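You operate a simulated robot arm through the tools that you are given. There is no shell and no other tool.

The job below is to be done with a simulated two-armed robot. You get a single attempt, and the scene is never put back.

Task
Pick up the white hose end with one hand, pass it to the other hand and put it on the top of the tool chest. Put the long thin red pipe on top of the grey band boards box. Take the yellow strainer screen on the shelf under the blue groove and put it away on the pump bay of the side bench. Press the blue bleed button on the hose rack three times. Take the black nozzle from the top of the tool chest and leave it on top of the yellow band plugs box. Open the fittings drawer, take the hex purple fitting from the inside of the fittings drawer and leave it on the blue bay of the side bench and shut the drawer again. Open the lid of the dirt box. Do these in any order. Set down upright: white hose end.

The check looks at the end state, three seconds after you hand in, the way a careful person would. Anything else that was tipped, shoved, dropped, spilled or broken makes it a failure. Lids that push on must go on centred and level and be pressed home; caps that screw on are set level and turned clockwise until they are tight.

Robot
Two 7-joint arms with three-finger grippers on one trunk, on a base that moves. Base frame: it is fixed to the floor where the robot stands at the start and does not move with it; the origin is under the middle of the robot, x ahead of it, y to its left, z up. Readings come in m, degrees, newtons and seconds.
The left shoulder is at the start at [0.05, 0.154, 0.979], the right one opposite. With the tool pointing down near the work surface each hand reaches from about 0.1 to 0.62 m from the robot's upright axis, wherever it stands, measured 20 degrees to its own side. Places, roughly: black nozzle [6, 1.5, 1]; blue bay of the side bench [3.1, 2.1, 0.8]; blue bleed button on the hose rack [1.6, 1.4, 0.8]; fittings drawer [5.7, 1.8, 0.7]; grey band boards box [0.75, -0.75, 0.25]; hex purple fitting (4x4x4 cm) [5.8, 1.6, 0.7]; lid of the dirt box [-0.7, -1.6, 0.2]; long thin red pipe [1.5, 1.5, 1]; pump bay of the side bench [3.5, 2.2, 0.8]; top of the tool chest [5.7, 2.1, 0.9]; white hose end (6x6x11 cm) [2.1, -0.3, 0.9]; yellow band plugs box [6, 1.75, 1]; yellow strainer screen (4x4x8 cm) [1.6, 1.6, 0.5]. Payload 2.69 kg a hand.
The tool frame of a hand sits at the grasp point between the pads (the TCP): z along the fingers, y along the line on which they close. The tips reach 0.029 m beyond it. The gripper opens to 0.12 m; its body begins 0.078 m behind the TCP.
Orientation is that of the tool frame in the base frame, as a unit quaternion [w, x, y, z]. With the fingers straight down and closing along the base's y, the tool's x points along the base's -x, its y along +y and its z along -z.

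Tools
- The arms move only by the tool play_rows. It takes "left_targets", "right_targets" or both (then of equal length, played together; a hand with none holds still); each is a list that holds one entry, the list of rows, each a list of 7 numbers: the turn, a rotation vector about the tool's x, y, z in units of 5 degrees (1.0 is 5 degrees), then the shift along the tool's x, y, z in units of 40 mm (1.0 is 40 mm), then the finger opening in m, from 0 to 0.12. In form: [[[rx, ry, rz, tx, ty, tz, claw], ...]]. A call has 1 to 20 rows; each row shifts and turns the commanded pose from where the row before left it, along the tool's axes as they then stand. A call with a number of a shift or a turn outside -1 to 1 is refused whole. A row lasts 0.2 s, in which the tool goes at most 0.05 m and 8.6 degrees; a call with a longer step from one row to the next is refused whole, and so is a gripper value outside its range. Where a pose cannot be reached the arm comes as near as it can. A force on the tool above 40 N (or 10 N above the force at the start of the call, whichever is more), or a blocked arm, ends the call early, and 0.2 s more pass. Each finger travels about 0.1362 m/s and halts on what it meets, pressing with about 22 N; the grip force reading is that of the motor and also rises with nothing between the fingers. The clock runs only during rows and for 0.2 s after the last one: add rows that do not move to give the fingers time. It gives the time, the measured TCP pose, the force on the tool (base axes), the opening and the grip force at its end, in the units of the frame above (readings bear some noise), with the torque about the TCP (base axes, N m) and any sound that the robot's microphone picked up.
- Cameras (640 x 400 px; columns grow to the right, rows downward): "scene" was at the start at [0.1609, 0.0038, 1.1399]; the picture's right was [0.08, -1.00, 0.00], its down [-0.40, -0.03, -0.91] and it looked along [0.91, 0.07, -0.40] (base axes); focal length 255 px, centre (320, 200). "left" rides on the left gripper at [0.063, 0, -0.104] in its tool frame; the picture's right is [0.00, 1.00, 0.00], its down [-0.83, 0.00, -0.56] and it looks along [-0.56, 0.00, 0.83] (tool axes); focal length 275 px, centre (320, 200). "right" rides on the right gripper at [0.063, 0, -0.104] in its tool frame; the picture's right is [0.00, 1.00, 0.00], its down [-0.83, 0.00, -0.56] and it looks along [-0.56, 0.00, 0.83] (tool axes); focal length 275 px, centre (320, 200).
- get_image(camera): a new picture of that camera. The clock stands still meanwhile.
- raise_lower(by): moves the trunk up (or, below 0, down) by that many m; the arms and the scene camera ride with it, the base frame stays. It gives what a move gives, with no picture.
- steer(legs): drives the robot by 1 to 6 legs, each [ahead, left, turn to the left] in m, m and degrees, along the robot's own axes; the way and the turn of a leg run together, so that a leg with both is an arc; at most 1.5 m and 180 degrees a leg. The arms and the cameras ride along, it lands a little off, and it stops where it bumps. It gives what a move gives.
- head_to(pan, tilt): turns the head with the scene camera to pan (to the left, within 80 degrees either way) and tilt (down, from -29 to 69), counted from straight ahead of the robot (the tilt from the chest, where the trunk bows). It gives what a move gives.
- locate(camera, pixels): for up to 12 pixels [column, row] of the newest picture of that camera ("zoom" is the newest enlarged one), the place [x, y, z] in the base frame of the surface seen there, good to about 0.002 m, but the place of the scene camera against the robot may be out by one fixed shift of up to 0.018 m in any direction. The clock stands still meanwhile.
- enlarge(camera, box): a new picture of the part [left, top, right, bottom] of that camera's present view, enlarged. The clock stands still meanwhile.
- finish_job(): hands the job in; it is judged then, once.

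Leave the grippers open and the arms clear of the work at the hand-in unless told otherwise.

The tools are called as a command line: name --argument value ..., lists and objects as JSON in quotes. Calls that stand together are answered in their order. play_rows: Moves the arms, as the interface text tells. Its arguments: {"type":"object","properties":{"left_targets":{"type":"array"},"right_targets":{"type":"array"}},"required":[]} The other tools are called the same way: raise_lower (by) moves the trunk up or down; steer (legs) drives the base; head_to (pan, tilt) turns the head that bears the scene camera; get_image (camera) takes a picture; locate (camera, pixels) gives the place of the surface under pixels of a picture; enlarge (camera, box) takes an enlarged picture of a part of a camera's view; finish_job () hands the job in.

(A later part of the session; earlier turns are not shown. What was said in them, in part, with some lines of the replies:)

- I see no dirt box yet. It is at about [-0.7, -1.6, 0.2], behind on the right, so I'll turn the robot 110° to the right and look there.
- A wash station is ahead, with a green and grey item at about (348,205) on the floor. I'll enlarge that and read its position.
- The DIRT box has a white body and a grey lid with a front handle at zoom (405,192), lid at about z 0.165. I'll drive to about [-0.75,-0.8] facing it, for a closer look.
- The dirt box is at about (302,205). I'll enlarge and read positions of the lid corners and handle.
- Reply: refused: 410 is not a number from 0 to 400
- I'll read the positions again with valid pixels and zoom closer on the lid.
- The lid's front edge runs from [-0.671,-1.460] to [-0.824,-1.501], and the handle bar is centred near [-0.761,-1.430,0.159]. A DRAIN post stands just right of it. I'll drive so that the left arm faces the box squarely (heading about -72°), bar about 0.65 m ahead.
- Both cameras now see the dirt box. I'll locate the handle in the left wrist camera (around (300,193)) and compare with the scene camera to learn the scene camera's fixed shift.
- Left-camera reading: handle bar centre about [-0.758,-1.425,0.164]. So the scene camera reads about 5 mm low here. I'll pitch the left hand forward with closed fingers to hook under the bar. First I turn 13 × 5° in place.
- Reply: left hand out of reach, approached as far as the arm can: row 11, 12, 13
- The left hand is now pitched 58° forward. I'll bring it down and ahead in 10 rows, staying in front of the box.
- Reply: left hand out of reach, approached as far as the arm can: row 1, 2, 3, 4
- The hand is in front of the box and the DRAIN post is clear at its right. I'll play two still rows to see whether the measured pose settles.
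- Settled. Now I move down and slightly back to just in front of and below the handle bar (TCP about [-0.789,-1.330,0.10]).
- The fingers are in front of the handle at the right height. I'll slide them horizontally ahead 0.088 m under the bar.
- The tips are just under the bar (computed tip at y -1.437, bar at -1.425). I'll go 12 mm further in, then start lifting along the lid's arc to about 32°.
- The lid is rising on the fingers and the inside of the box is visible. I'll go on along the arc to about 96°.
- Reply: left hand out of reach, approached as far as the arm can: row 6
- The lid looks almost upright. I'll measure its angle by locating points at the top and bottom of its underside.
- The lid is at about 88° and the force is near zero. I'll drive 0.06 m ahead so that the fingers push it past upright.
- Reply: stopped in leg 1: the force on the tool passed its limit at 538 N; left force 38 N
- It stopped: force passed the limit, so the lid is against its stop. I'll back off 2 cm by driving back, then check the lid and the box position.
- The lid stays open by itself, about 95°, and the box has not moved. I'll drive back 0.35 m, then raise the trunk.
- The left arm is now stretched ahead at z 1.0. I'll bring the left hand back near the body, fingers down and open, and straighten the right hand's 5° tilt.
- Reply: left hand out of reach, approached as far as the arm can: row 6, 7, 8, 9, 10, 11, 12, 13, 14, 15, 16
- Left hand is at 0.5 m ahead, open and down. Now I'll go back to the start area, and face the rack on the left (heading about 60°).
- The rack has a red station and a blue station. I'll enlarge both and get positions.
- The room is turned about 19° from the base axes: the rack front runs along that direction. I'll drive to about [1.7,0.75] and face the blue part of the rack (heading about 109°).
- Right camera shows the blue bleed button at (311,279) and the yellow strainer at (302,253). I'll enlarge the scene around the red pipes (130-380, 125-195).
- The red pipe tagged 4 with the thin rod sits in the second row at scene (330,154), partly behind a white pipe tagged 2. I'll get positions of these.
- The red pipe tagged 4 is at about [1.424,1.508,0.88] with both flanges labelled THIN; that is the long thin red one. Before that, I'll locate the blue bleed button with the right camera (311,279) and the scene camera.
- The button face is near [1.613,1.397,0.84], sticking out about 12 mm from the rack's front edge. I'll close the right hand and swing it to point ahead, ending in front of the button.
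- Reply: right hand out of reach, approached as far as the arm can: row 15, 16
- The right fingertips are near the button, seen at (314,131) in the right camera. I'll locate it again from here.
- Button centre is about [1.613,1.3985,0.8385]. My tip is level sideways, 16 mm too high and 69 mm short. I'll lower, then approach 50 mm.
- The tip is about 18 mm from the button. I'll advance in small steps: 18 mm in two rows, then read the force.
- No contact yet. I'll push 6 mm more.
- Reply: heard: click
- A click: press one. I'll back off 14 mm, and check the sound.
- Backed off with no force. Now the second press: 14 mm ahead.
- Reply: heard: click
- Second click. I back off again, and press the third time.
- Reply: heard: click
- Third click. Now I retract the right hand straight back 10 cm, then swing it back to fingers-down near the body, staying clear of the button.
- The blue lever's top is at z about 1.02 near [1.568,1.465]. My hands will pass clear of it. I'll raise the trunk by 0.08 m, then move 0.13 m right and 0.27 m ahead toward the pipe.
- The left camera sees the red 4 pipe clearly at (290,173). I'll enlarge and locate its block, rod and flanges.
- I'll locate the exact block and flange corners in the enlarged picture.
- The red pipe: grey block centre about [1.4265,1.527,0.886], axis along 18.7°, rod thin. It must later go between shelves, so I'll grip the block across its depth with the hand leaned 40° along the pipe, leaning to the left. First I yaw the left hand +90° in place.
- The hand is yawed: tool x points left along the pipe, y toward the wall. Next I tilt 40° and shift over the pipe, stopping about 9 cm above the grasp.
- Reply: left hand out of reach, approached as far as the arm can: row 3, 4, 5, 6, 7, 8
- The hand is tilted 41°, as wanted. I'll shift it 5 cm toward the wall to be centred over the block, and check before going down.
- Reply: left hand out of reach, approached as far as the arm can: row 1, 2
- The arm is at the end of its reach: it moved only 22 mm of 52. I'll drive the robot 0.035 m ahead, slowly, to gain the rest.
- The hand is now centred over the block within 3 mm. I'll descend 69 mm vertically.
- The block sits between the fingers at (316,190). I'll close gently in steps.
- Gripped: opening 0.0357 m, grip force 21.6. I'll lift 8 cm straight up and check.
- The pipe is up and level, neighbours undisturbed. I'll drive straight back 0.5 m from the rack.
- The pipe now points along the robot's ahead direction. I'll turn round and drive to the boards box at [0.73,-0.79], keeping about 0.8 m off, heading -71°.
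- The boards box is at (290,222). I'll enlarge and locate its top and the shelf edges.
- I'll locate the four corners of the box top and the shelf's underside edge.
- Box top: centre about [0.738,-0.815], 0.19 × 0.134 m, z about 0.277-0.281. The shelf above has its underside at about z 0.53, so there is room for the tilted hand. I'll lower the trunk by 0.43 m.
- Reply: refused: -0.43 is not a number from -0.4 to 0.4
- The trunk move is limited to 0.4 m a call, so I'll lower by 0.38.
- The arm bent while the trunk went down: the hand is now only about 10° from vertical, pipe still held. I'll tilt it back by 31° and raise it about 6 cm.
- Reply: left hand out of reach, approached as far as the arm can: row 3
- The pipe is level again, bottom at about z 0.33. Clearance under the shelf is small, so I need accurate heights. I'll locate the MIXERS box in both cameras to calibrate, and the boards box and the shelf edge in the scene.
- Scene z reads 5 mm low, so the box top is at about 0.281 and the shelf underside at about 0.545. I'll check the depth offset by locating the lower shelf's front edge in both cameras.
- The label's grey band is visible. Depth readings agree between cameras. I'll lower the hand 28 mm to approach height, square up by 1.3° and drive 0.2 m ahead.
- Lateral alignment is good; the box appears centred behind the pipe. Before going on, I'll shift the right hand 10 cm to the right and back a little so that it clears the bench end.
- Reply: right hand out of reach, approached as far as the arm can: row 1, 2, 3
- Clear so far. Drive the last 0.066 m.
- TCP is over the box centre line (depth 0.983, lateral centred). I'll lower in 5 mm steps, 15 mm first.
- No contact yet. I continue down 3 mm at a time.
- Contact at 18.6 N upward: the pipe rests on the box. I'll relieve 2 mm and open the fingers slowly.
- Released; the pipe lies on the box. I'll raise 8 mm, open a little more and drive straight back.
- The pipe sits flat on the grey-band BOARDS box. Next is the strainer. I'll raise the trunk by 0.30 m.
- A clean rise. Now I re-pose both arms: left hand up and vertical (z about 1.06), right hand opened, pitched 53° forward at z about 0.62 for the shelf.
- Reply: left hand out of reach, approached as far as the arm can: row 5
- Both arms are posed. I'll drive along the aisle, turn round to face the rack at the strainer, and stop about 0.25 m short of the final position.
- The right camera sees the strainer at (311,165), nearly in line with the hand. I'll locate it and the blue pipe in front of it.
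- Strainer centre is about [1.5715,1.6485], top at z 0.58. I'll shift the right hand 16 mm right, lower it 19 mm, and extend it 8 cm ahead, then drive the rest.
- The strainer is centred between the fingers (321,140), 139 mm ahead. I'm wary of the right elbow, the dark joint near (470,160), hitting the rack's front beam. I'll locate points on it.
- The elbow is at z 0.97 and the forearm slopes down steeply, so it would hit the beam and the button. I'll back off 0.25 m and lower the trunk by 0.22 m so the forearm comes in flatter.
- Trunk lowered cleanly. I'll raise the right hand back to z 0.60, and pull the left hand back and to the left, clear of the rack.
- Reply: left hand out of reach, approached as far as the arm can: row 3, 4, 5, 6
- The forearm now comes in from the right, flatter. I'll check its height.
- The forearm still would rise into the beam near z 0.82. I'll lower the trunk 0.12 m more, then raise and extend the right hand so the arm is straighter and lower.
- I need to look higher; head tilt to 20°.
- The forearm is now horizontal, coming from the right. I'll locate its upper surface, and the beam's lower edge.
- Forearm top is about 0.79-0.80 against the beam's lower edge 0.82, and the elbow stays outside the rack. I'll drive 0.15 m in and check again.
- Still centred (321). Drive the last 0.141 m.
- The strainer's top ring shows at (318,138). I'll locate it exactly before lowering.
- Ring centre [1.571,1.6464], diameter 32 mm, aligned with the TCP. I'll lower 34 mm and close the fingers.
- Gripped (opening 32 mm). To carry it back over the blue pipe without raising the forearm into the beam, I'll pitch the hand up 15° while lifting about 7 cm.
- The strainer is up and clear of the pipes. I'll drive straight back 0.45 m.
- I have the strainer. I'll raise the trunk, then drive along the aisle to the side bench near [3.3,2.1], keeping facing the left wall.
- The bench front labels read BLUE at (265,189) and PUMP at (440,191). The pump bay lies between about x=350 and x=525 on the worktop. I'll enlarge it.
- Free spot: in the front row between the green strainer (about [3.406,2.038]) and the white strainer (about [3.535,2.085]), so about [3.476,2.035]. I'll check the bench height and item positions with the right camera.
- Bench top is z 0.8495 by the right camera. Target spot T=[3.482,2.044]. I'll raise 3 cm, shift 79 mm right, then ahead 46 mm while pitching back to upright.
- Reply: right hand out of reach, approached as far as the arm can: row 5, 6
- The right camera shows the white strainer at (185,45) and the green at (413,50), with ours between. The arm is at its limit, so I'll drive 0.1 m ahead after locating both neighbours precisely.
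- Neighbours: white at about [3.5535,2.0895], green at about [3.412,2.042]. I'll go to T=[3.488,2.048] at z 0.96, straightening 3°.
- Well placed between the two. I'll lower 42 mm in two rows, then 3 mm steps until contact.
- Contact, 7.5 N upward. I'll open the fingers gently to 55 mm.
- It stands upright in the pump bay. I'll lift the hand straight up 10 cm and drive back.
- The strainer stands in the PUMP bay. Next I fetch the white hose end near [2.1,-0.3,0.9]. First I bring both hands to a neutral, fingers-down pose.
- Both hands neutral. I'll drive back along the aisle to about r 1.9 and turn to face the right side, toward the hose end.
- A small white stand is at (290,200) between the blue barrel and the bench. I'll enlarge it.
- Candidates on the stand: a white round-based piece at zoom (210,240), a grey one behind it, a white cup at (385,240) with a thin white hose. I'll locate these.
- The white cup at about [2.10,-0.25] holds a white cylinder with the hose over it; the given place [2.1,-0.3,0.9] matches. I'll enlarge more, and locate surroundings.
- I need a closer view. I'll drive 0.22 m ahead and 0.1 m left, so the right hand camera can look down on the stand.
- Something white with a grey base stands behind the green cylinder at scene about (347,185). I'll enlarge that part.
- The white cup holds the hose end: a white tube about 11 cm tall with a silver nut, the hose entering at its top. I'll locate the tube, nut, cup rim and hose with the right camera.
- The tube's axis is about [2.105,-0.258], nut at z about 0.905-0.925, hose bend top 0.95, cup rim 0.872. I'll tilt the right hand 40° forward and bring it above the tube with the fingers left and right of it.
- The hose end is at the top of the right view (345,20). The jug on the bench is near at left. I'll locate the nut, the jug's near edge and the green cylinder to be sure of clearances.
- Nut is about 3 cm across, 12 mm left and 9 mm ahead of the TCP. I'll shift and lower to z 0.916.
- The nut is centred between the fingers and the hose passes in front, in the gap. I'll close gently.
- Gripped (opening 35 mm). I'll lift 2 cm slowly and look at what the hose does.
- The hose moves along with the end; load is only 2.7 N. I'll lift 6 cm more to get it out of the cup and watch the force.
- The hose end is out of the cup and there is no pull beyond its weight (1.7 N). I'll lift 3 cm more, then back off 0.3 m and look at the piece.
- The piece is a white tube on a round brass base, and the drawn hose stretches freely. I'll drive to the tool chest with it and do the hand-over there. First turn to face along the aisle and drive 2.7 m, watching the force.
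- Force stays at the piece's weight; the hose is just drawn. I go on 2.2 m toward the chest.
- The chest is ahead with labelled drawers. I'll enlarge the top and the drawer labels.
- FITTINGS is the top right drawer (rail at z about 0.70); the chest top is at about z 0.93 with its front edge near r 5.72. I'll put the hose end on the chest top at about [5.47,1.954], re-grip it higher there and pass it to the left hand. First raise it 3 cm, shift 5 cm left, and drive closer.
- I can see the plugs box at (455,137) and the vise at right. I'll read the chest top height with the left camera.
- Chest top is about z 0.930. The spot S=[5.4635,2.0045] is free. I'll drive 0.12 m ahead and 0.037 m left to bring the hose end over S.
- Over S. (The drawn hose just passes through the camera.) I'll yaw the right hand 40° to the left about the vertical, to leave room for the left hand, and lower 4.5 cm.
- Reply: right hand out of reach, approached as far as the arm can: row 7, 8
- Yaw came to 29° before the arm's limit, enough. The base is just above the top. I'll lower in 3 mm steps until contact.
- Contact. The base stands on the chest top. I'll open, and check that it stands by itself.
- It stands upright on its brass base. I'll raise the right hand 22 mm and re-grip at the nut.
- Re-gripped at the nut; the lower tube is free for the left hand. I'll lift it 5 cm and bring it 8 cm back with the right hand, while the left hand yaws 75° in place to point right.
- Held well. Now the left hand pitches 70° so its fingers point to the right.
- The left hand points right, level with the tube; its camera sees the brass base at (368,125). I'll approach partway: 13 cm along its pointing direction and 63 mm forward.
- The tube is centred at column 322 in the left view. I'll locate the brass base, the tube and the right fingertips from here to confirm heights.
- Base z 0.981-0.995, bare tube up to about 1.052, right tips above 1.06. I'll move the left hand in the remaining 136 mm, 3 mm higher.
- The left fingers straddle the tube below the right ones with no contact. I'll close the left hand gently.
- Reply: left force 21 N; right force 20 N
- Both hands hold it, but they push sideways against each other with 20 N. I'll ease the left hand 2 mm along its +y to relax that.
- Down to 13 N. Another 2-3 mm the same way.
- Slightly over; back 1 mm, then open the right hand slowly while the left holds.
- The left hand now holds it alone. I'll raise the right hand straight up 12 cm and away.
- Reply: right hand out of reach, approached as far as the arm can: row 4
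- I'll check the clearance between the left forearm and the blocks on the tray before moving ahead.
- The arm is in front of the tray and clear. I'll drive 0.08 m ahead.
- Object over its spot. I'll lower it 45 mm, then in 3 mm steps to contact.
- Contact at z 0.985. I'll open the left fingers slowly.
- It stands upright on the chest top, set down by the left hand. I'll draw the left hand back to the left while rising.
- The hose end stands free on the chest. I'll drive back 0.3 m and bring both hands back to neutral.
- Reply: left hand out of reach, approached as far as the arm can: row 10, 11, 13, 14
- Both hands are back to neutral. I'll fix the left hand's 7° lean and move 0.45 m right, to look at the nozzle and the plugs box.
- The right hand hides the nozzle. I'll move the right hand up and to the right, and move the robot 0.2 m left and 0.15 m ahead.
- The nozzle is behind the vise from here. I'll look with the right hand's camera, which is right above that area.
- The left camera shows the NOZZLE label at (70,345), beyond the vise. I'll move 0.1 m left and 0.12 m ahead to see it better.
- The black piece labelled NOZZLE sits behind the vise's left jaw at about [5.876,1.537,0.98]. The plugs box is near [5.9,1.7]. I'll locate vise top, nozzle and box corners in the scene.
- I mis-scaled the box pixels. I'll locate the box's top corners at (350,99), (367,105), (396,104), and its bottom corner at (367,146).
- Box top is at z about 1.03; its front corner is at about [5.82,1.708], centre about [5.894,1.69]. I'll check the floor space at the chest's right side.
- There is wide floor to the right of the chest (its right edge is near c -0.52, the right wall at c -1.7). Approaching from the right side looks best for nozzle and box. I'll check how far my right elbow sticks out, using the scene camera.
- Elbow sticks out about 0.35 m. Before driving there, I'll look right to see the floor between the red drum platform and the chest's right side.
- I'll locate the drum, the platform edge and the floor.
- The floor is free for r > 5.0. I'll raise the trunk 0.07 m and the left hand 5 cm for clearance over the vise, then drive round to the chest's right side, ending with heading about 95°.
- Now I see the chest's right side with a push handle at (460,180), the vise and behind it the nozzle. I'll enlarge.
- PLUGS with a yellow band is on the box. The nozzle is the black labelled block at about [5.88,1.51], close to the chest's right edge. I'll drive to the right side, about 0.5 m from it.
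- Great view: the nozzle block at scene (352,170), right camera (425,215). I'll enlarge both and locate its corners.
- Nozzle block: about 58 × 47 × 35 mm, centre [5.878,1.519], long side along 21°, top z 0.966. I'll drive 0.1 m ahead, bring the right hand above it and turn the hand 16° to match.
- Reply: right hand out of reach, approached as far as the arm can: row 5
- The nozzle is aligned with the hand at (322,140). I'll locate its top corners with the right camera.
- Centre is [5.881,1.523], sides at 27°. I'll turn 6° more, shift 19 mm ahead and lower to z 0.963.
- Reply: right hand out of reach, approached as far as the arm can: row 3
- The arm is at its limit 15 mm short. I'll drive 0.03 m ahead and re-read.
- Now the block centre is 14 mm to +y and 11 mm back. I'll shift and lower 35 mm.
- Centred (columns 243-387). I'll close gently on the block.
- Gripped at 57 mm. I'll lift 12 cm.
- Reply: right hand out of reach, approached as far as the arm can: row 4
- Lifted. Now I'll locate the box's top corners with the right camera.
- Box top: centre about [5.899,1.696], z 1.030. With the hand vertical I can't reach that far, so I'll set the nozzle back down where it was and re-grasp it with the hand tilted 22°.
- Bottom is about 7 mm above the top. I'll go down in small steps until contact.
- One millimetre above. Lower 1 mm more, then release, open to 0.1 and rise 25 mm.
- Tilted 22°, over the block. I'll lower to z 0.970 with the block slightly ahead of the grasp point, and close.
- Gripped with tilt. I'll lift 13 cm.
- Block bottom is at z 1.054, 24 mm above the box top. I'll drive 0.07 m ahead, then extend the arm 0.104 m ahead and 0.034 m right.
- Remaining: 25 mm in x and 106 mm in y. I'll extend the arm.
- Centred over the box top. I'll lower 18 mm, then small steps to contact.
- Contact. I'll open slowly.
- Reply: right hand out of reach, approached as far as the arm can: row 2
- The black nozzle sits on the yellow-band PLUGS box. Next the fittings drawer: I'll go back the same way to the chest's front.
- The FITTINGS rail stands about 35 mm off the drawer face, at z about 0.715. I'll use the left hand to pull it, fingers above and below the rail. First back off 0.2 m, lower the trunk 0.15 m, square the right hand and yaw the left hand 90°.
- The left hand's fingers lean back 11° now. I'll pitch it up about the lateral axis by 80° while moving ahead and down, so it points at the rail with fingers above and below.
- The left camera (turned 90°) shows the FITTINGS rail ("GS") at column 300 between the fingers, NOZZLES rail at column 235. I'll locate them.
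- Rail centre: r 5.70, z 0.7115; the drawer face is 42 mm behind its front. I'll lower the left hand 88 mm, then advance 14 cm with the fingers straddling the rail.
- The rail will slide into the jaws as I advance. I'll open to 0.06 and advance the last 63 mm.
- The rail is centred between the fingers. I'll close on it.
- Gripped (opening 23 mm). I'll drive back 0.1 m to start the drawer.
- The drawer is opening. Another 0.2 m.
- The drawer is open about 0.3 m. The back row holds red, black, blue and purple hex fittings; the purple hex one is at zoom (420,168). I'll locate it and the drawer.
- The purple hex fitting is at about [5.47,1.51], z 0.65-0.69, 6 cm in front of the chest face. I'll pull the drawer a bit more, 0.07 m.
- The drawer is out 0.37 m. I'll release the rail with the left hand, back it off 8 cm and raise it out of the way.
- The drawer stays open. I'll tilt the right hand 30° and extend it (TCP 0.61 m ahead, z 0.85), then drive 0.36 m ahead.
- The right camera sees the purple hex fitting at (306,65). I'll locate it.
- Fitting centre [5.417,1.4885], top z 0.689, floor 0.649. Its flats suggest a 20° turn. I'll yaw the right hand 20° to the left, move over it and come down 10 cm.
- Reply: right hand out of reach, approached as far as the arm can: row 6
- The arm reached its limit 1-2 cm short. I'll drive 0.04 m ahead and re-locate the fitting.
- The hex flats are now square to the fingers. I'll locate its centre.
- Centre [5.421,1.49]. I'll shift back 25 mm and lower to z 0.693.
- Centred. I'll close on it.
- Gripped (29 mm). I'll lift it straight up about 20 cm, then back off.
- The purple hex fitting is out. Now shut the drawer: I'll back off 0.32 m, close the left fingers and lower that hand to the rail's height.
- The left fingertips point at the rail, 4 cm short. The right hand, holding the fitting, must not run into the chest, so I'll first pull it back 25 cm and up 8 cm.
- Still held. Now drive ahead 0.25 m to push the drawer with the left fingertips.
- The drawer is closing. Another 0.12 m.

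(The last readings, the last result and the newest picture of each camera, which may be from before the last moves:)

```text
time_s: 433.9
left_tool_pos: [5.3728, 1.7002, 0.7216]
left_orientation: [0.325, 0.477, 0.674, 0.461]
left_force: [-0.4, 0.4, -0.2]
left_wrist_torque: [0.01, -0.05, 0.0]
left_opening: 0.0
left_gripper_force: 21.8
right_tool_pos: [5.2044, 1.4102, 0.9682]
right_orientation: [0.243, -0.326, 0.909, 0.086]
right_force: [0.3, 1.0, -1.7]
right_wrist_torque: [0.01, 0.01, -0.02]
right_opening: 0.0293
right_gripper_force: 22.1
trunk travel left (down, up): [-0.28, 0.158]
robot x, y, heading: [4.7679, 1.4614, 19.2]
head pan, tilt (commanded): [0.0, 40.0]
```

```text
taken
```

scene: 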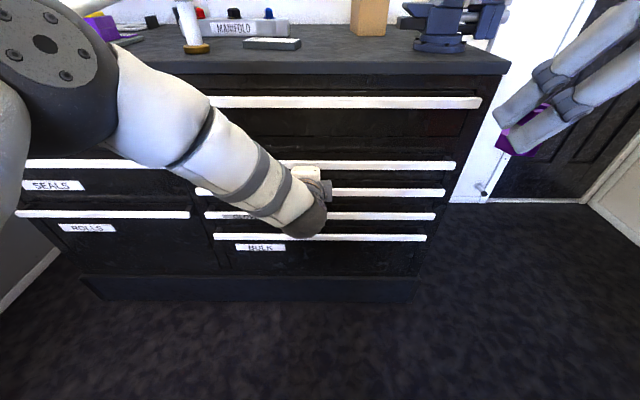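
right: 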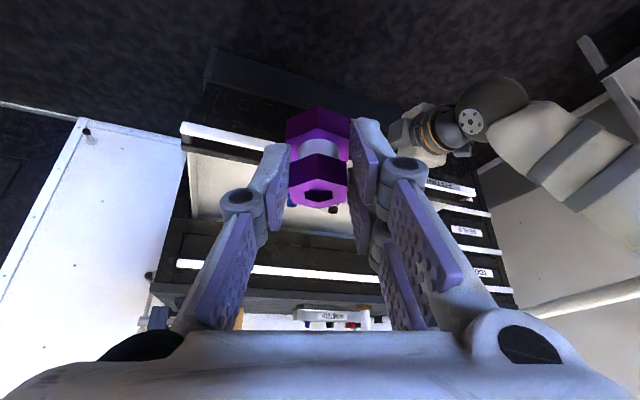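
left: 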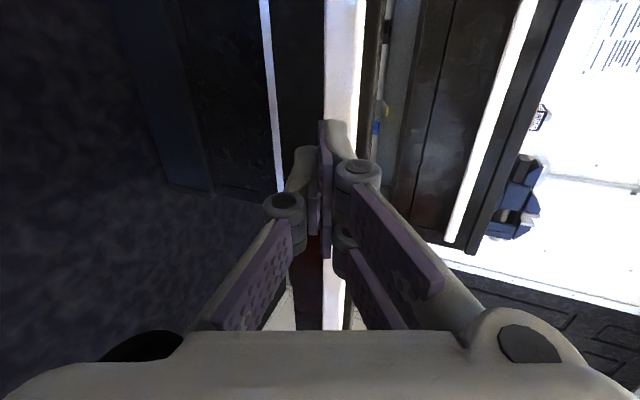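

The drawer looks shut or nearly so. I'll locate the FITTINGS rail against the other rails.

locate --camera "scene" --pixels '[[400, 165], [440, 165], [400, 193], [430, 193], [400, 216], [400, 103], [360, 165]]'

enlarge --camera "scene" --box '[180, 80, 500, 260]'

```text
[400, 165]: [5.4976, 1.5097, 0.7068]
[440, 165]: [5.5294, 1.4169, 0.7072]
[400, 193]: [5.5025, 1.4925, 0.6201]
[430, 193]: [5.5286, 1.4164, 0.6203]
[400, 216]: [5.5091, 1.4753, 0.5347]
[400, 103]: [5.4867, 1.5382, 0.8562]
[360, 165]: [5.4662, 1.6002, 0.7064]
```

```text
2.00 times, centred on (340, 170) of scene
```

zoom: 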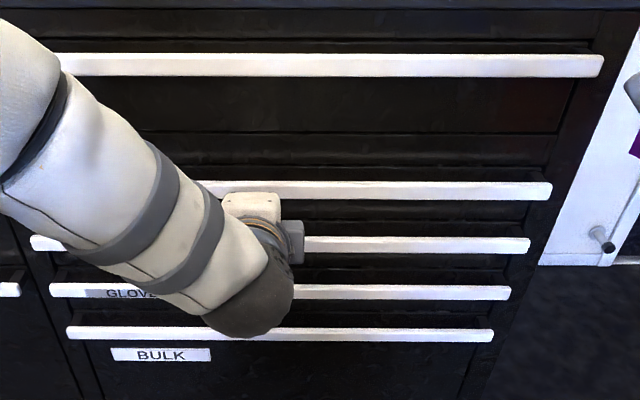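

The FITTINGS rail is level with the other rails (r 5.689): shut. To be sure I'll press it gently with the fingertips.

play_rows --left_targets '[[[0, 0, 0, 0, 0.27, 0.7, 0], [0, 0, 0, 0, 0.07, 0.18, 0]]]'

play_rows --left_targets '[[[0, 0, 0, 0, 0.05, 0.12, 0]]]'

```text
time_s: 434.5
left_tool_pos: [5.4078, 1.7126, 0.7215]
left_orientation: [0.325, 0.477, 0.674, 0.461]
left_force: [0.3, 0.6, -0.6]
left_wrist_torque: [-0.02, 0.0, 0.01]
left_opening: 0.0001
left_gripper_force: 22.2
right_tool_pos: [5.2039, 1.4108, 0.9684]
right_orientation: [0.244, -0.326, 0.909, 0.084]
right_force: [-0.1, 0.7, -0.6]
right_wrist_torque: [-0.01, 0.02, 0.03]
right_opening: 0.0292
right_gripper_force: 22.2
trunk travel left (down, up): [-0.28, 0.158]
robot x, y, heading: [4.7682, 1.4676, 19.2]
head pan, tilt (commanded): [0.0, 40.0]
```

```text
time_s: 434.9
left_tool_pos: [5.4106, 1.7146, 0.7224]
left_orientation: [0.325, 0.477, 0.674, 0.461]
left_force: [-19.8, -3.4, 1.8]
left_wrist_torque: [-0.01, 0.04, -0.17]
left_opening: 0.0
left_gripper_force: 22.0
right_tool_pos: [5.2016, 1.4096, 0.968]
right_orientation: [0.244, -0.326, 0.909, 0.085]
right_force: [-0.4, -0.8, -0.6]
right_wrist_torque: [-0.01, 0.04, 0.02]
right_opening: 0.029
right_gripper_force: 22.0
trunk travel left (down, up): [-0.28, 0.158]
robot x, y, heading: [4.7693, 1.4635, 19.2]
head pan, tilt (commanded): [0.0, 40.0]
```

20 N and it does not move: the drawer is shut. I'll drive back 0.4 m, and bring the left hand back to neutral.

steer --legs '[[-0.4, 0, 0]]'

play_rows --left_targets '[[[0, 0, 0, 0, 0.9, -0.4, 0.03], [0, 0, 0, 0, 0.9, -0.4, 0.06], [0, 0, 0, 0, 0.9, -0.4, 0.09], [0, 0, 0, 0, 0.9, -0.4, 0.12], [1, 0, 0, 0, 0.3, -0.5, 0.12], [1, 0, 0, 0, 0.3, -0.5, 0.12], [1, 0, 0, 0, 0.2, -0.5, 0.12], [1, 0, 0, 0, 0.1, -0.5, 0.12], [1, 0, 0, 0, 0, -0.5, 0.12], [1, 0, 0, 0, -0.1, -0.4, 0.12], [1, 0, 0, 0, -0.2, -0.4, 0.12], [1, 0, 0, 0, -0.2, -0.3, 0.12], [1, 0, 0, 0, -0.2, -0.3, 0.12], [1, 0, 0, 0, -0.2, -0.2, 0.12], [1, 0, 0, 0, 0, -0.2, 0.12], [1, 0, 0, 0, 0, 0, 0.12], [1, 0, 0, 0, 0, 0, 0.12], [0.8, 0, 0, 0, 0, 0, 0.12]]]'

play_rows --left_targets '[[[0, 0, -1, 0, 0, 0, 0.12], [0, 0, -1, 0, 0, 0, 0.12], [0, 0, -1, 0, 0, 0, 0.12], [0, 0, -1, 0, 0, 0, 0.12], [0, 0, -1, 0, 0, 0, 0.12], [0, 0, -1, 0, 0, 0, 0.12], [0, 0, -1, 0, 0, 0, 0.12], [0, 0, -1, 0, 0, 0, 0.12], [0, 0, -1, 0, 0, 0, 0.12], [0, 0, -1, 0, 0, 0, 0.12], [0, 0, -1, 0, 0, 0, 0.12], [0, 0, -1, 0, 0, 0, 0.12], [0, 0, -1, 0, 0, 0, 0.12], [0, 0, -1, 0, 0, 0, 0.12], [0, 0, -1, 0, 0, 0, 0.12], [0, 0, -1, 0, 0, 0, 0.12], [0, 0, -1, 0, 0, 0, 0.12], [0, 0, -1, 0, 0, 0, 0.12]]]'

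get_image --camera "scene"

```text
time_s: 437.4
left_tool_pos: [5.0365, 1.5868, 0.7216]
left_orientation: [0.324, 0.475, 0.674, 0.463]
left_force: [0.3, -0.8, -0.2]
left_wrist_torque: [0.01, 0.01, -0.02]
left_opening: 0.0001
left_gripper_force: 22.2
right_tool_pos: [4.8291, 1.2815, 0.9688]
right_orientation: [0.243, -0.328, 0.909, 0.085]
right_force: [-0.9, 0.3, -1.1]
right_wrist_torque: [0.0, 0.03, -0.01]
right_opening: 0.0291
right_gripper_force: 21.3
trunk travel left (down, up): [-0.28, 0.158]
robot x, y, heading: [4.3921, 1.3342, 19.6]
head pan, tilt (commanded): [0.0, 40.0]
```

```text
time_s: 441.2
left_tool_pos: [4.8676, 1.5333, 0.9908]
left_orientation: [0.018, 0.576, 0.817, 0.026]
left_force: [0.2, 0.3, -1.0]
left_wrist_torque: [-0.03, -0.01, -0.01]
left_opening: 0.1199
left_gripper_force: 0.1
left hand out of reach, approached as far as the arm can: row 16, 17, 18
right_tool_pos: [4.8289, 1.2812, 0.9678]
right_orientation: [0.243, -0.328, 0.909, 0.085]
right_force: [0.7, 1.1, -0.8]
right_wrist_torque: [0.0, 0.01, 0.01]
right_opening: 0.0292
right_gripper_force: 21.6
trunk travel left (down, up): [-0.28, 0.158]
robot x, y, heading: [4.3964, 1.3323, 19.5]
head pan, tilt (commanded): [0.0, 40.0]
```

```text
time_s: 445.0
left_tool_pos: [4.8678, 1.5337, 0.993]
left_orientation: [0.033, -0.173, 0.984, 0.007]
left_force: [-0.4, -0.5, 0.0]
left_wrist_torque: [0.03, -0.02, 0.01]
left_opening: 0.1199
left_gripper_force: 0.0
right_tool_pos: [4.8308, 1.2815, 0.9673]
right_orientation: [0.243, -0.329, 0.909, 0.085]
right_force: [0.0, -0.4, -1.5]
right_wrist_torque: [-0.01, 0.01, 0.01]
right_opening: 0.0288
right_gripper_force: 21.5
trunk travel left (down, up): [-0.28, 0.158]
robot x, y, heading: [4.3965, 1.3338, 19.5]
head pan, tilt (commanded): [0.0, 40.0]
```

```text
taken
```

scene: 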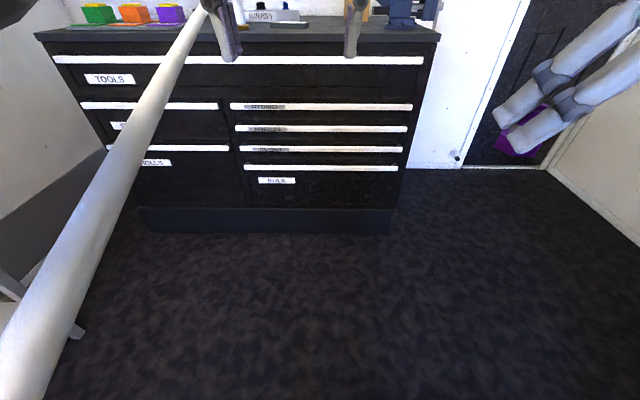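

The drawer is shut and nothing else changed there. I'll drive back along the aisle 1.2 m and turn to face the side bench's blue bay.

steer --legs '[[-1.2, 0, 0], [0, 0, 89.2]]'

head_to --pan 0 --tilt 30

get_image --camera "scene"

```text
time_s: 454.8
left_tool_pos: [3.0826, 1.4227, 0.9925]
left_orientation: [-0.019, 0.806, -0.591, -0.027]
left_force: [-0.2, 0.3, -0.1]
left_wrist_torque: [0.01, -0.01, 0.02]
left_opening: 0.1197
left_gripper_force: 0.0
right_tool_pos: [3.3322, 1.3751, 0.9677]
right_orientation: [-0.117, 0.866, -0.428, -0.231]
right_force: [0.7, 0.3, -0.7]
right_wrist_torque: [-0.02, -0.01, 0.05]
right_opening: 0.0274
right_gripper_force: 22.1
trunk travel left (down, up): [-0.28, 0.158]
robot x, y, heading: [3.2638, 0.9398, 107.3]
head pan, tilt (commanded): [0.0, 40.0]
```

```text
time_s: 455.6
left_tool_pos: [3.084, 1.4234, 0.9919]
left_orientation: [-0.018, 0.806, -0.591, -0.027]
left_force: [0.2, 0.6, 0.1]
left_wrist_torque: [0.01, 0.03, 0.01]
left_opening: 0.1197
left_gripper_force: 0.1
right_tool_pos: [3.3336, 1.3754, 0.9674]
right_orientation: [-0.117, 0.866, -0.428, -0.23]
right_force: [0.6, 0.5, -0.9]
right_wrist_torque: [0.01, -0.01, 0.01]
right_opening: 0.0273
right_gripper_force: 21.9
trunk travel left (down, up): [-0.28, 0.158]
robot x, y, heading: [3.2655, 0.9441, 107.0]
head pan, tilt (commanded): [0.0, 30.0]
```

```text
taken
```

scene: 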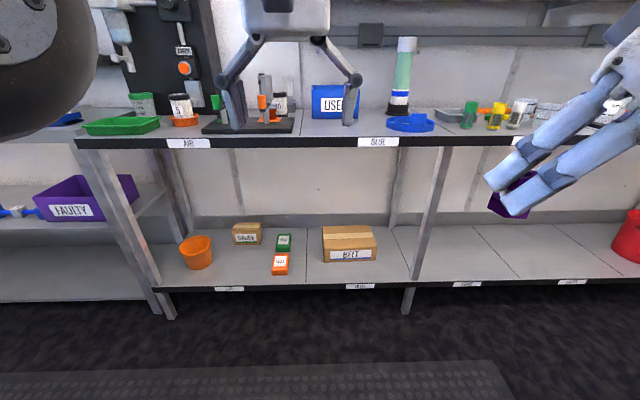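

I'll check the fitting in the right hand (opening went from 29 to 27 mm) and enlarge the blue bay.

get_image --camera "right"

enlarge --camera "scene" --box '[280, 60, 500, 160]'

locate --camera "zoom" --pixels '[[150, 215], [200, 215], [250, 215], [285, 240], [100, 215], [60, 215], [290, 205], [330, 190], [430, 215], [160, 175], [120, 170], [200, 190]]'

```text
taken
```

right: 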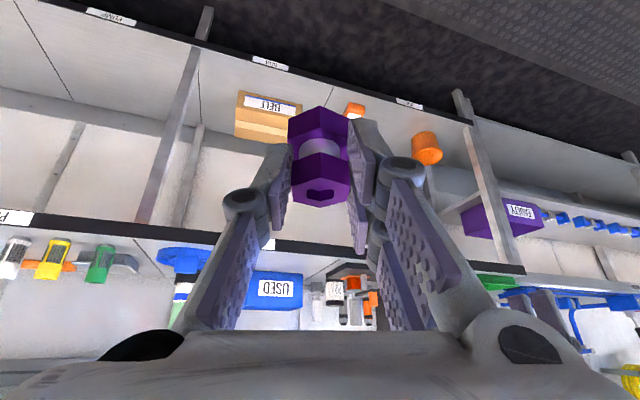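

```text
2.91 times, centred on (390, 110) of scene
```

zoom: 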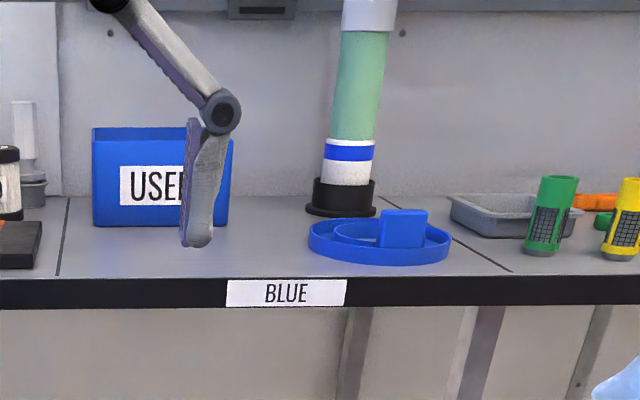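

```text
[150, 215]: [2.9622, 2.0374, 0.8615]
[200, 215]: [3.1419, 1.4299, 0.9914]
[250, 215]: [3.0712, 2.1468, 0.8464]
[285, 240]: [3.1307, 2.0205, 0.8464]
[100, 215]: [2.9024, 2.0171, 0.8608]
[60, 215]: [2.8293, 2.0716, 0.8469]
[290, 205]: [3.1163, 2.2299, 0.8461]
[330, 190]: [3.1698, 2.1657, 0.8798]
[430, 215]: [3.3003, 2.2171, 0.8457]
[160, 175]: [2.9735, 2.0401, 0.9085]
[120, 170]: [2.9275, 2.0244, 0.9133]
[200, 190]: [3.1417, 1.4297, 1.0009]
```

The fitting is still held well. The blue bay's free front area is left of the blue ring; I'll use T=[3.06,1.942]. First I raise the left hand out of the way, then drive 0.36 m ahead.

play_rows --left_targets '[[[0, 0, 0, 0.7, 0.3, -0.6, 0.12], [0, 0, 0, 0.7, 0.3, -0.6, 0.12], [0, 0, 0, 0.7, 0.3, -0.6, 0.12], [0, 0, 0, 0.7, 0.3, -0.6, 0.12]]]'

steer --legs '[[0.36, 0, 0]]'

get_image --camera "right"

get_image --camera "scene"

```text
time_s: 456.6
left_tool_pos: [3.0759, 1.2997, 1.0396]
left_orientation: [-0.02, 0.806, -0.591, -0.027]
left_force: [-0.4, 0.2, -0.2]
left_wrist_torque: [-0.01, 0.03, -0.02]
left_opening: 0.1199
left_gripper_force: 0.1
left hand out of reach, approached as far as the arm can: row 3, 4
right_tool_pos: [3.3331, 1.3741, 0.9674]
right_orientation: [-0.116, 0.866, -0.428, -0.23]
right_force: [-0.2, -0.4, -0.9]
right_wrist_torque: [-0.03, 0.0, -0.02]
right_opening: 0.0273
right_gripper_force: 22.0
trunk travel left (down, up): [-0.28, 0.158]
robot x, y, heading: [3.2643, 0.946, 107.1]
head pan, tilt (commanded): [0.0, 30.0]
```

```text
time_s: 458.9
left_tool_pos: [2.9688, 1.6441, 1.0401]
left_orientation: [-0.019, 0.806, -0.591, -0.027]
left_force: [-0.7, 0.7, -0.6]
left_wrist_torque: [-0.01, 0.0, 0.01]
left_opening: 0.1199
left_gripper_force: 0.2
right_tool_pos: [3.2278, 1.7202, 0.9679]
right_orientation: [-0.116, 0.866, -0.428, -0.231]
right_force: [-0.8, -0.4, -1.6]
right_wrist_torque: [0.01, 0.03, -0.03]
right_opening: 0.0273
right_gripper_force: 22.4
trunk travel left (down, up): [-0.28, 0.158]
robot x, y, heading: [3.1598, 1.285, 107.2]
head pan, tilt (commanded): [0.0, 30.0]
```

```text
taken
```

right: 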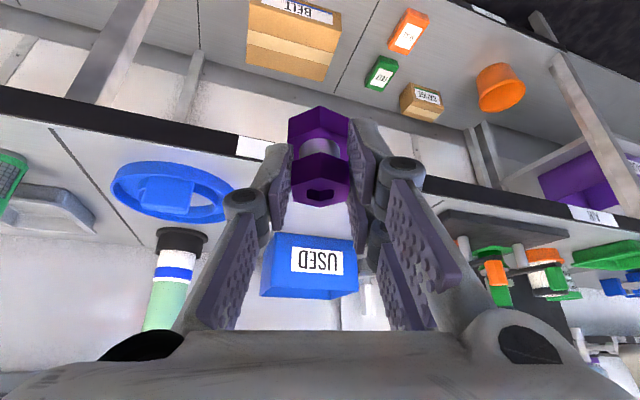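

```text
taken
```

scene: 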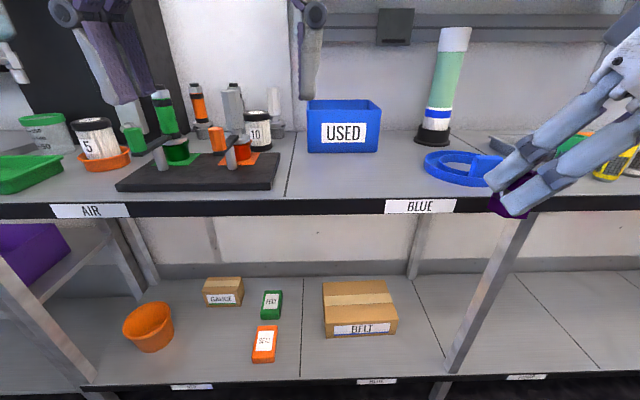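

I'll locate the free bench spot at scene (350,178) and its surroundings.

locate --camera "scene" --pixels '[[350, 175], [380, 175], [330, 180], [295, 165], [420, 190], [345, 152], [430, 170], [420, 206]]'

locate --camera "right" --pixels '[[260, 215], [240, 180], [345, 215], [210, 150], [390, 205], [130, 210], [310, 240]]'

```text
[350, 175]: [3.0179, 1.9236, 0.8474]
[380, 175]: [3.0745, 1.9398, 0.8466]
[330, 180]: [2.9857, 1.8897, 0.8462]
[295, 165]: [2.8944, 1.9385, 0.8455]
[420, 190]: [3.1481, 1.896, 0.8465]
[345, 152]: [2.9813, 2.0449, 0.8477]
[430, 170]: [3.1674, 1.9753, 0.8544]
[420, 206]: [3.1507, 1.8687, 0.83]
```

```text
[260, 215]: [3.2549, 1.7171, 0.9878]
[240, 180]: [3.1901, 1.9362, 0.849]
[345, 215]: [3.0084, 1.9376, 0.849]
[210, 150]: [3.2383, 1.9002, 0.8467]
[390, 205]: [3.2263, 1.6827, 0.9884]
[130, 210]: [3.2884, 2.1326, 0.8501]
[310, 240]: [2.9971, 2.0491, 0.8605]
```

Bench z is 0.849. Target for the fitting: [3.04,1.932], free and well inside the BLUE bay. I'll drive 0.06 m ahead and move the right hand over it.

steer --legs '[[0.06, 0, 0]]'

play_rows --right_targets '[[[0, 0, 0, -0.69, 0.173, 0.58, 0.01], [0, 0, 0, -0.69, 0.173, 0.58, 0.01], [0, 0, 0, -0.69, 0.173, 0.58, 0.01], [0, 0, 0, -0.69, 0.173, 0.58, 0.01], [0, 0, 0, -0.69, 0.173, 0.58, 0.01], [0, 0, 0, -0.69, 0.173, 0.58, 0.01], [0, 0, 0, 0, 0, 0, 0.01]]]'

get_image --camera "scene"

get_image --camera "right"

```text
time_s: 459.8
left_tool_pos: [2.9525, 1.7022, 1.0399]
left_orientation: [-0.019, 0.805, -0.592, -0.026]
left_force: [-0.6, -0.4, -0.4]
left_wrist_torque: [-0.04, 0.0, 0.0]
left_opening: 0.1202
left_gripper_force: 0.2
right_tool_pos: [3.2108, 1.7769, 0.9667]
right_orientation: [-0.115, 0.866, -0.428, -0.231]
right_force: [0.7, 0.0, -1.1]
right_wrist_torque: [-0.01, 0.01, 0.01]
right_opening: 0.0273
right_gripper_force: 21.8
trunk travel left (down, up): [-0.28, 0.158]
robot x, y, heading: [3.1427, 1.3453, 107.3]
head pan, tilt (commanded): [0.0, 30.0]
```

```text
time_s: 461.4
left_tool_pos: [2.9522, 1.702, 1.0389]
left_orientation: [-0.019, 0.806, -0.591, -0.028]
left_force: [0.5, -0.2, -0.7]
left_wrist_torque: [0.01, -0.03, 0.02]
left_opening: 0.1201
left_gripper_force: 0.1
right_tool_pos: [3.0491, 1.9219, 0.9304]
right_orientation: [-0.116, 0.866, -0.428, -0.231]
right_force: [0.2, -0.4, -1.1]
right_wrist_torque: [-0.02, -0.04, 0.01]
right_opening: 0.0272
right_gripper_force: 22.0
trunk travel left (down, up): [-0.28, 0.158]
robot x, y, heading: [3.1407, 1.3491, 107.2]
head pan, tilt (commanded): [0.0, 30.0]
```

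```text
taken
```

scene: 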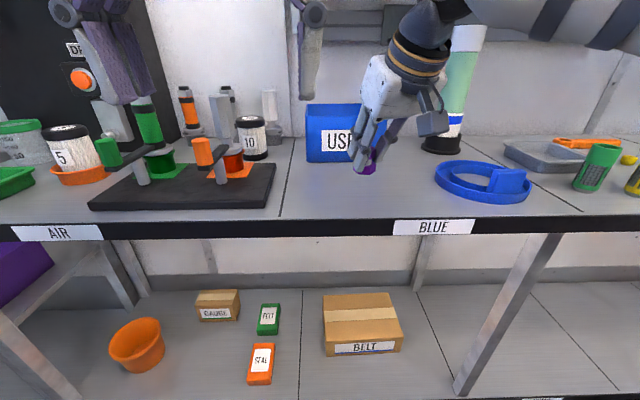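

```text
taken
```

right: 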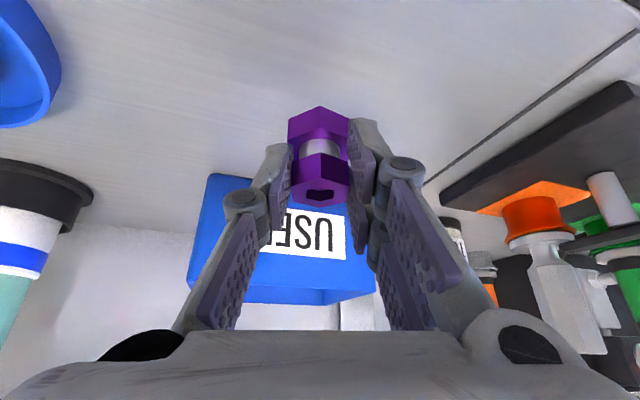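

Over the spot, clear of the USED box. I'll lower 30 mm, then 3 mm steps until contact.

play_rows --right_targets '[[[0, 0, 0, 0.19, 0, 0.325, 0.01], [0, 0, 0, 0.19, 0, 0.325, 0.01]]]'

play_rows --right_targets '[[[0, 0, 0, 0.0375, 0, 0.065, 0.01]]]'

play_rows --right_targets '[[[0, 0, 0, 0.0375, 0, 0.065, 0.01]]]'

play_rows --right_targets '[[[0, 0, 0, 0.0375, 0, 0.065, 0.01]]]'

```text
time_s: 462.0
left_tool_pos: [2.9523, 1.7025, 1.0398]
left_orientation: [-0.02, 0.805, -0.592, -0.028]
left_force: [-0.8, 0.1, -0.3]
left_wrist_torque: [0.01, 0.0, -0.01]
left_opening: 0.1201
left_gripper_force: 0.0
right_tool_pos: [3.0488, 1.9225, 0.8998]
right_orientation: [-0.117, 0.866, -0.428, -0.231]
right_force: [-0.1, -0.6, -0.9]
right_wrist_torque: [-0.05, -0.02, 0.04]
right_opening: 0.0271
right_gripper_force: 22.5
trunk travel left (down, up): [-0.28, 0.158]
robot x, y, heading: [3.1439, 1.3453, 107.4]
head pan, tilt (commanded): [0.0, 30.0]
```

```text
time_s: 462.4
left_tool_pos: [2.9522, 1.7021, 1.039]
left_orientation: [-0.02, 0.805, -0.592, -0.027]
left_force: [0.1, -0.4, -0.5]
left_wrist_torque: [-0.01, 0.01, -0.01]
left_opening: 0.1199
left_gripper_force: 0.2
right_tool_pos: [3.0497, 1.9223, 0.8966]
right_orientation: [-0.116, 0.867, -0.427, -0.23]
right_force: [-0.2, 0.1, -0.6]
right_wrist_torque: [0.03, -0.01, -0.01]
right_opening: 0.0272
right_gripper_force: 22.1
trunk travel left (down, up): [-0.28, 0.158]
robot x, y, heading: [3.1421, 1.3438, 107.0]
head pan, tilt (commanded): [0.0, 30.0]
```

```text
time_s: 462.8
left_tool_pos: [2.9517, 1.7018, 1.0401]
left_orientation: [-0.02, 0.805, -0.592, -0.028]
left_force: [-0.1, -0.5, 0.2]
left_wrist_torque: [-0.03, -0.01, -0.03]
left_opening: 0.12
left_gripper_force: 0.1
right_tool_pos: [3.0488, 1.9227, 0.893]
right_orientation: [-0.117, 0.866, -0.428, -0.231]
right_force: [0.7, -0.6, 2.5]
right_wrist_torque: [-0.03, 0.03, 0.01]
right_opening: 0.0275
right_gripper_force: 21.7
trunk travel left (down, up): [-0.28, 0.158]
robot x, y, heading: [3.1428, 1.3448, 107.2]
head pan, tilt (commanded): [0.0, 30.0]
```

```text
time_s: 463.2
left_tool_pos: [2.9539, 1.7004, 1.0404]
left_orientation: [-0.02, 0.805, -0.592, -0.028]
left_force: [0.1, -0.2, -0.2]
left_wrist_torque: [-0.03, -0.03, 0.0]
left_opening: 0.12
left_gripper_force: 0.1
right_tool_pos: [3.0493, 1.9215, 0.894]
right_orientation: [-0.118, 0.865, -0.429, -0.233]
right_force: [1.8, 1.0, 19.4]
right_wrist_torque: [-0.05, 0.14, -0.03]
right_opening: 0.0273
right_gripper_force: 21.8
trunk travel left (down, up): [-0.28, 0.158]
robot x, y, heading: [3.1453, 1.3427, 107.2]
head pan, tilt (commanded): [0.0, 30.0]
```

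Firm contact (19 N). I'll ease up 2 mm and open slowly.

play_rows --right_targets '[[[0, 0, 0, -0.03, 0, -0.05, 0.01], [0, 0, 0, 0, 0, 0, 0.028], [0, 0, 0, 0, 0, 0, 0.032], [0, 0, 0, 0, 0, 0, 0.038], [0, 0, 0, 0, 0, 0, 0.046], [0, 0, 0, 0, 0, 0, 0.056], [0, 0, 0, 0, 0, 0, 0.065]]]'

get_image --camera "right"

enlarge --camera "scene" --box '[280, 60, 540, 240]'

```text
time_s: 464.8
left_tool_pos: [2.9526, 1.7013, 1.0397]
left_orientation: [-0.02, 0.806, -0.591, -0.027]
left_force: [0.3, 0.2, -0.4]
left_wrist_torque: [-0.01, -0.01, -0.01]
left_opening: 0.1203
left_gripper_force: 0.0
right_tool_pos: [3.0493, 1.922, 0.8925]
right_orientation: [-0.117, 0.866, -0.428, -0.23]
right_force: [-0.6, 0.1, 0.3]
right_wrist_torque: [0.0, 0.0, 0.05]
right_opening: 0.0652
right_gripper_force: 0.0
trunk travel left (down, up): [-0.28, 0.158]
robot x, y, heading: [3.1379, 1.3479, 107.3]
head pan, tilt (commanded): [0.0, 30.0]
```

```text
taken
```

right: 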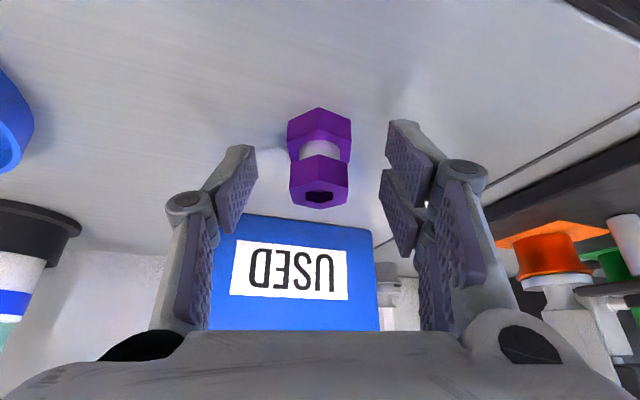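

```text
2.22 times, centred on (410, 150) of scene
```

zoom: 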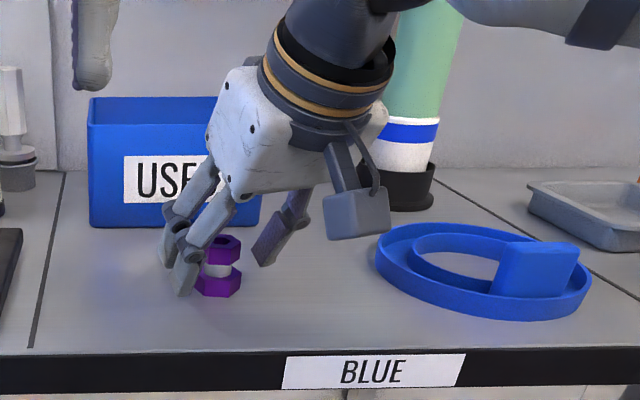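

The purple fitting stands in the BLUE bay. I'll lift the hand straight up and drive back.

play_rows --right_targets '[[[0, 0, 0, -0.25, 0, -0.4, 0.07], [0, 0, 0, -0.437, 0, -0.758, 0.08], [0, 0, 0, -0.437, 0, -0.758, 0.09], [0, 0, 0, -0.437, 0, -0.758, 0.1], [0, 0, 0, -0.437, 0, -0.758, 0.12]]]'

steer --legs '[[-0.5, 0, 0]]'

get_image --camera "scene"

enlarge --camera "scene" --box '[270, 50, 560, 180]'

```text
time_s: 466.0
left_tool_pos: [2.953, 1.7013, 1.0407]
left_orientation: [-0.02, 0.806, -0.59, -0.027]
left_force: [0.0, 0.6, 0.3]
left_wrist_torque: [-0.03, 0.02, -0.02]
left_opening: 0.1197
left_gripper_force: 0.0
right_tool_pos: [3.0464, 1.9207, 1.0503]
right_orientation: [-0.117, 0.866, -0.428, -0.23]
right_force: [1.4, 0.0, 0.2]
right_wrist_torque: [0.01, 0.01, 0.02]
right_opening: 0.1202
right_gripper_force: 0.0
trunk travel left (down, up): [-0.28, 0.158]
robot x, y, heading: [3.1415, 1.3442, 106.8]
head pan, tilt (commanded): [0.0, 30.0]
```

```text
time_s: 469.0
left_tool_pos: [3.0978, 1.2263, 1.0378]
left_orientation: [-0.02, 0.807, -0.59, -0.027]
left_force: [-0.7, -0.4, -0.3]
left_wrist_torque: [0.01, -0.02, 0.0]
left_opening: 0.1199
left_gripper_force: 0.0
right_tool_pos: [3.1922, 1.4469, 1.0508]
right_orientation: [-0.117, 0.866, -0.427, -0.231]
right_force: [-0.2, 0.1, 0.6]
right_wrist_torque: [0.06, -0.01, 0.0]
right_opening: 0.1198
right_gripper_force: 0.1
trunk travel left (down, up): [-0.28, 0.158]
robot x, y, heading: [3.2858, 0.8734, 107.1]
head pan, tilt (commanded): [0.0, 30.0]
```

```text
taken
```

scene: 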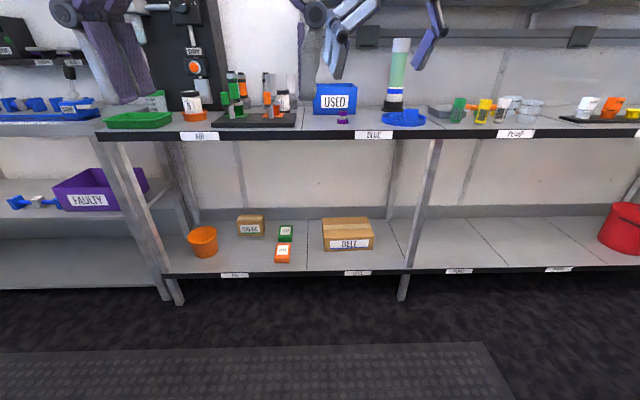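

```text
2.21 times, centred on (415, 115) of scene
```

zoom: 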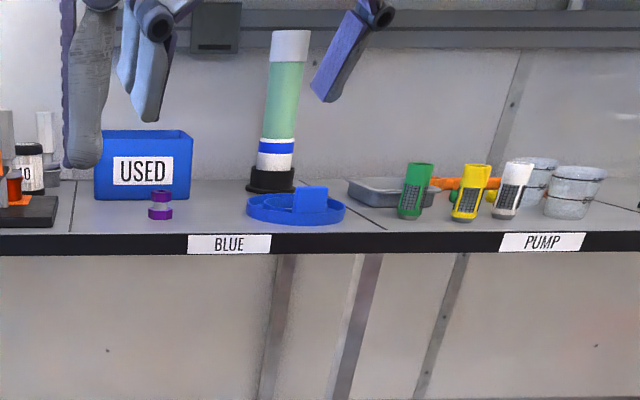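

Both bays are as wanted: purple hex fitting in BLUE, yellow strainer in PUMP. Before handing in I'll drive back down the aisle to check the pipe on the box and the dirt box lid.

steer --legs '[[0.15, 0, 0], [0, 0, 91.5], [1.4, 0, 0], [1.4, 0, 0], [0.5, 0, 0]]'

head_to --pan 45 --tilt 28

get_image --camera "scene"

```text
time_s: 489.9
left_tool_pos: [-0.2093, -0.2772, 1.0394]
left_orientation: [0.006, 0.984, 0.174, -0.033]
left_force: [-0.4, 0.3, 0.4]
left_wrist_torque: [0.01, -0.02, 0.01]
left_opening: 0.1203
left_gripper_force: 0.0
right_tool_pos: [-0.4344, -0.1931, 1.0494]
right_orientation: [0.086, 0.908, 0.331, -0.243]
right_force: [-0.3, -0.1, 0.3]
right_wrist_torque: [0.02, 0.0, -0.04]
right_opening: 0.12
right_gripper_force: 0.0
trunk travel left (down, up): [-0.28, 0.158]
robot x, y, heading: [0.1379, -0.0715, -160.1]
head pan, tilt (commanded): [0.0, 30.0]
```

```text
time_s: 491.0
left_tool_pos: [-0.2097, -0.2776, 1.0397]
left_orientation: [0.006, 0.984, 0.174, -0.033]
left_force: [-1.0, 1.1, 0.6]
left_wrist_torque: [-0.02, -0.01, -0.01]
left_opening: 0.1199
left_gripper_force: 0.1
right_tool_pos: [-0.4328, -0.1921, 1.0515]
right_orientation: [0.086, 0.908, 0.331, -0.244]
right_force: [-0.4, -0.1, 1.7]
right_wrist_torque: [0.0, 0.0, -0.03]
right_opening: 0.1199
right_gripper_force: 0.1
trunk travel left (down, up): [-0.28, 0.158]
robot x, y, heading: [0.1416, -0.0713, -160.4]
head pan, tilt (commanded): [45.0, 28.0]
```

```text
taken
```

scene: 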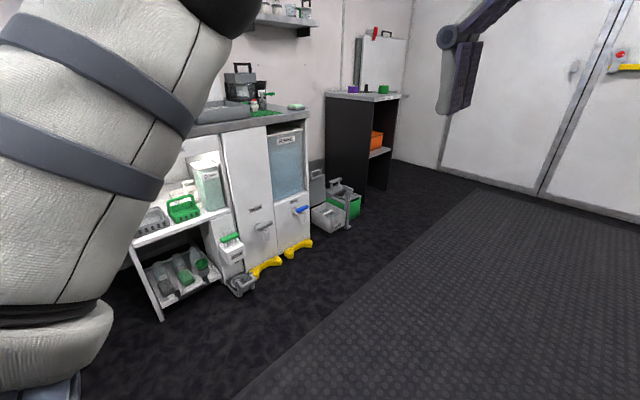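

The dirt box is at (328,210). I'll enlarge it, and then look at the boards box.

enlarge --camera "scene" --box '[280, 140, 390, 250]'

steer --legs '[[0, 0, 70]]'

head_to --pan 25 --tilt 35

get_image --camera "scene"

```text
3.64 times, centred on (335, 195) of scene
```

zoom: 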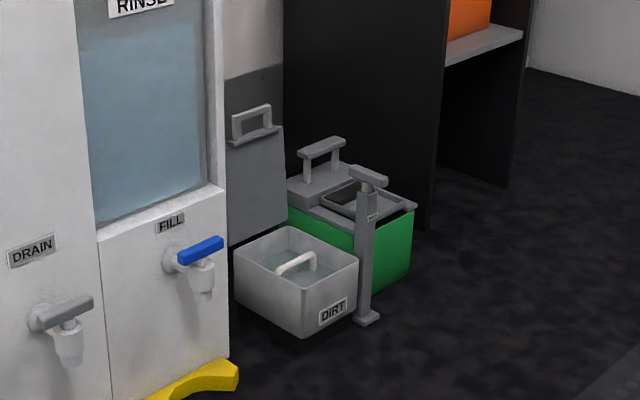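

```text
time_s: 494.5
left_tool_pos: [0.2164, -0.4678, 1.04]
left_orientation: [0.023, 0.702, 0.711, -0.024]
left_force: [0.2, 0.9, -0.4]
left_wrist_torque: [0.03, 0.02, 0.02]
left_opening: 0.12
left_gripper_force: 0.0
right_tool_pos: [0.0625, -0.6512, 1.0507]
right_orientation: [0.21, 0.551, 0.794, -0.149]
right_force: [-0.1, 1.0, 0.7]
right_wrist_torque: [-0.02, 0.01, 0.0]
right_opening: 0.12
right_gripper_force: 0.1
trunk travel left (down, up): [-0.28, 0.158]
robot x, y, heading: [0.1377, -0.0738, -89.8]
head pan, tilt (commanded): [45.0, 28.0]
```

```text
time_s: 495.3
left_tool_pos: [0.2158, -0.4681, 1.0398]
left_orientation: [0.024, 0.702, 0.711, -0.024]
left_force: [0.6, 0.6, 0.4]
left_wrist_torque: [-0.02, 0.0, 0.0]
left_opening: 0.12
left_gripper_force: 0.1
right_tool_pos: [0.0628, -0.6506, 1.05]
right_orientation: [0.21, 0.55, 0.794, -0.149]
right_force: [-0.3, -0.2, -0.6]
right_wrist_torque: [0.02, -0.01, 0.03]
right_opening: 0.12
right_gripper_force: 0.1
trunk travel left (down, up): [-0.28, 0.158]
robot x, y, heading: [0.1389, -0.0729, -89.7]
head pan, tilt (commanded): [25.0, 35.0]
```

```text
taken
```

scene: 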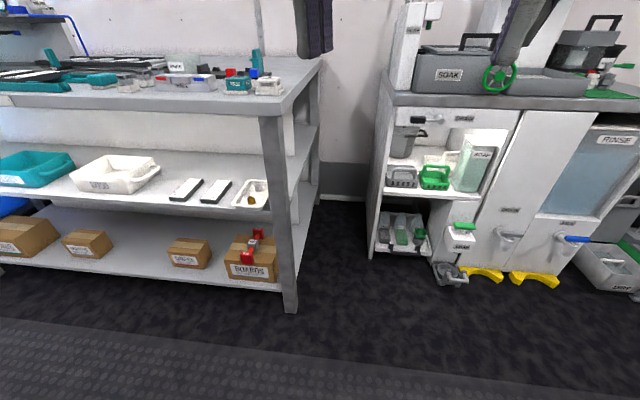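

The lid is still open, and the red pipe lies on the grey-band BOARDS box. Everything is in place and both grippers are open. I'll back off 0.2 m so the arms are clear.

steer --legs '[[-0.2, 0, 0]]'

```text
time_s: 496.9
left_tool_pos: [0.2149, -0.2694, 1.0406]
left_orientation: [0.024, 0.702, 0.711, -0.024]
left_force: [0.7, 0.0, 0.2]
left_wrist_torque: [0.0, 0.01, 0.0]
left_opening: 0.12
left_gripper_force: 0.0
right_tool_pos: [0.0602, -0.4521, 1.0521]
right_orientation: [0.211, 0.55, 0.794, -0.149]
right_force: [0.0, -0.4, 1.3]
right_wrist_torque: [-0.02, -0.01, 0.0]
right_opening: 0.12
right_gripper_force: 0.2
trunk travel left (down, up): [-0.28, 0.158]
robot x, y, heading: [0.1348, 0.1279, -89.6]
head pan, tilt (commanded): [25.0, 35.0]
```

The arms are clear, both grippers read 0.12 m open, and all seven parts are done. I hand in the job.

finish_job

```text
The job is handed in.
```

All seven parts of the job are done and handed in; I don't have the check's result.

- **White hose end:** picked up with the right hand, passed to the left, and set upright on the top of the tool chest. It stood by itself once I let go.
- **Long thin red pipe:** it lies flat on the grey band boards box, running front to back. It overhangs the box by about 1 cm at each end. I saw it there again just before handing in.
- **Yellow strainer screen:** it stands in the pump bay of the side bench, between the green and white strainers.
- **Blue bleed button:** pressed three times, with a click heard each time.
- **Black nozzle:** it sits on top of the yellow band plugs box. I took this to be the black block labelled "5 FLAT / NOZZLE".
- **Fittings drawer:** opened, then shut again. I pushed on it with about 20 N at the end and it did not move.
- **Hex purple fitting:** it stands in the blue bay of the side bench.
- **Dirt box lid:** open, a little past upright and holding by itself. I saw it still open just before handing in.

When I pushed the lid to its stop, the force briefly peaked at 538 N. I backed off and the box had not moved as far as I could measure.

The hose stayed attached to the hose end and is drawn stretched across the room from the fill valve to the chest. I felt no pull from it while carrying the end.
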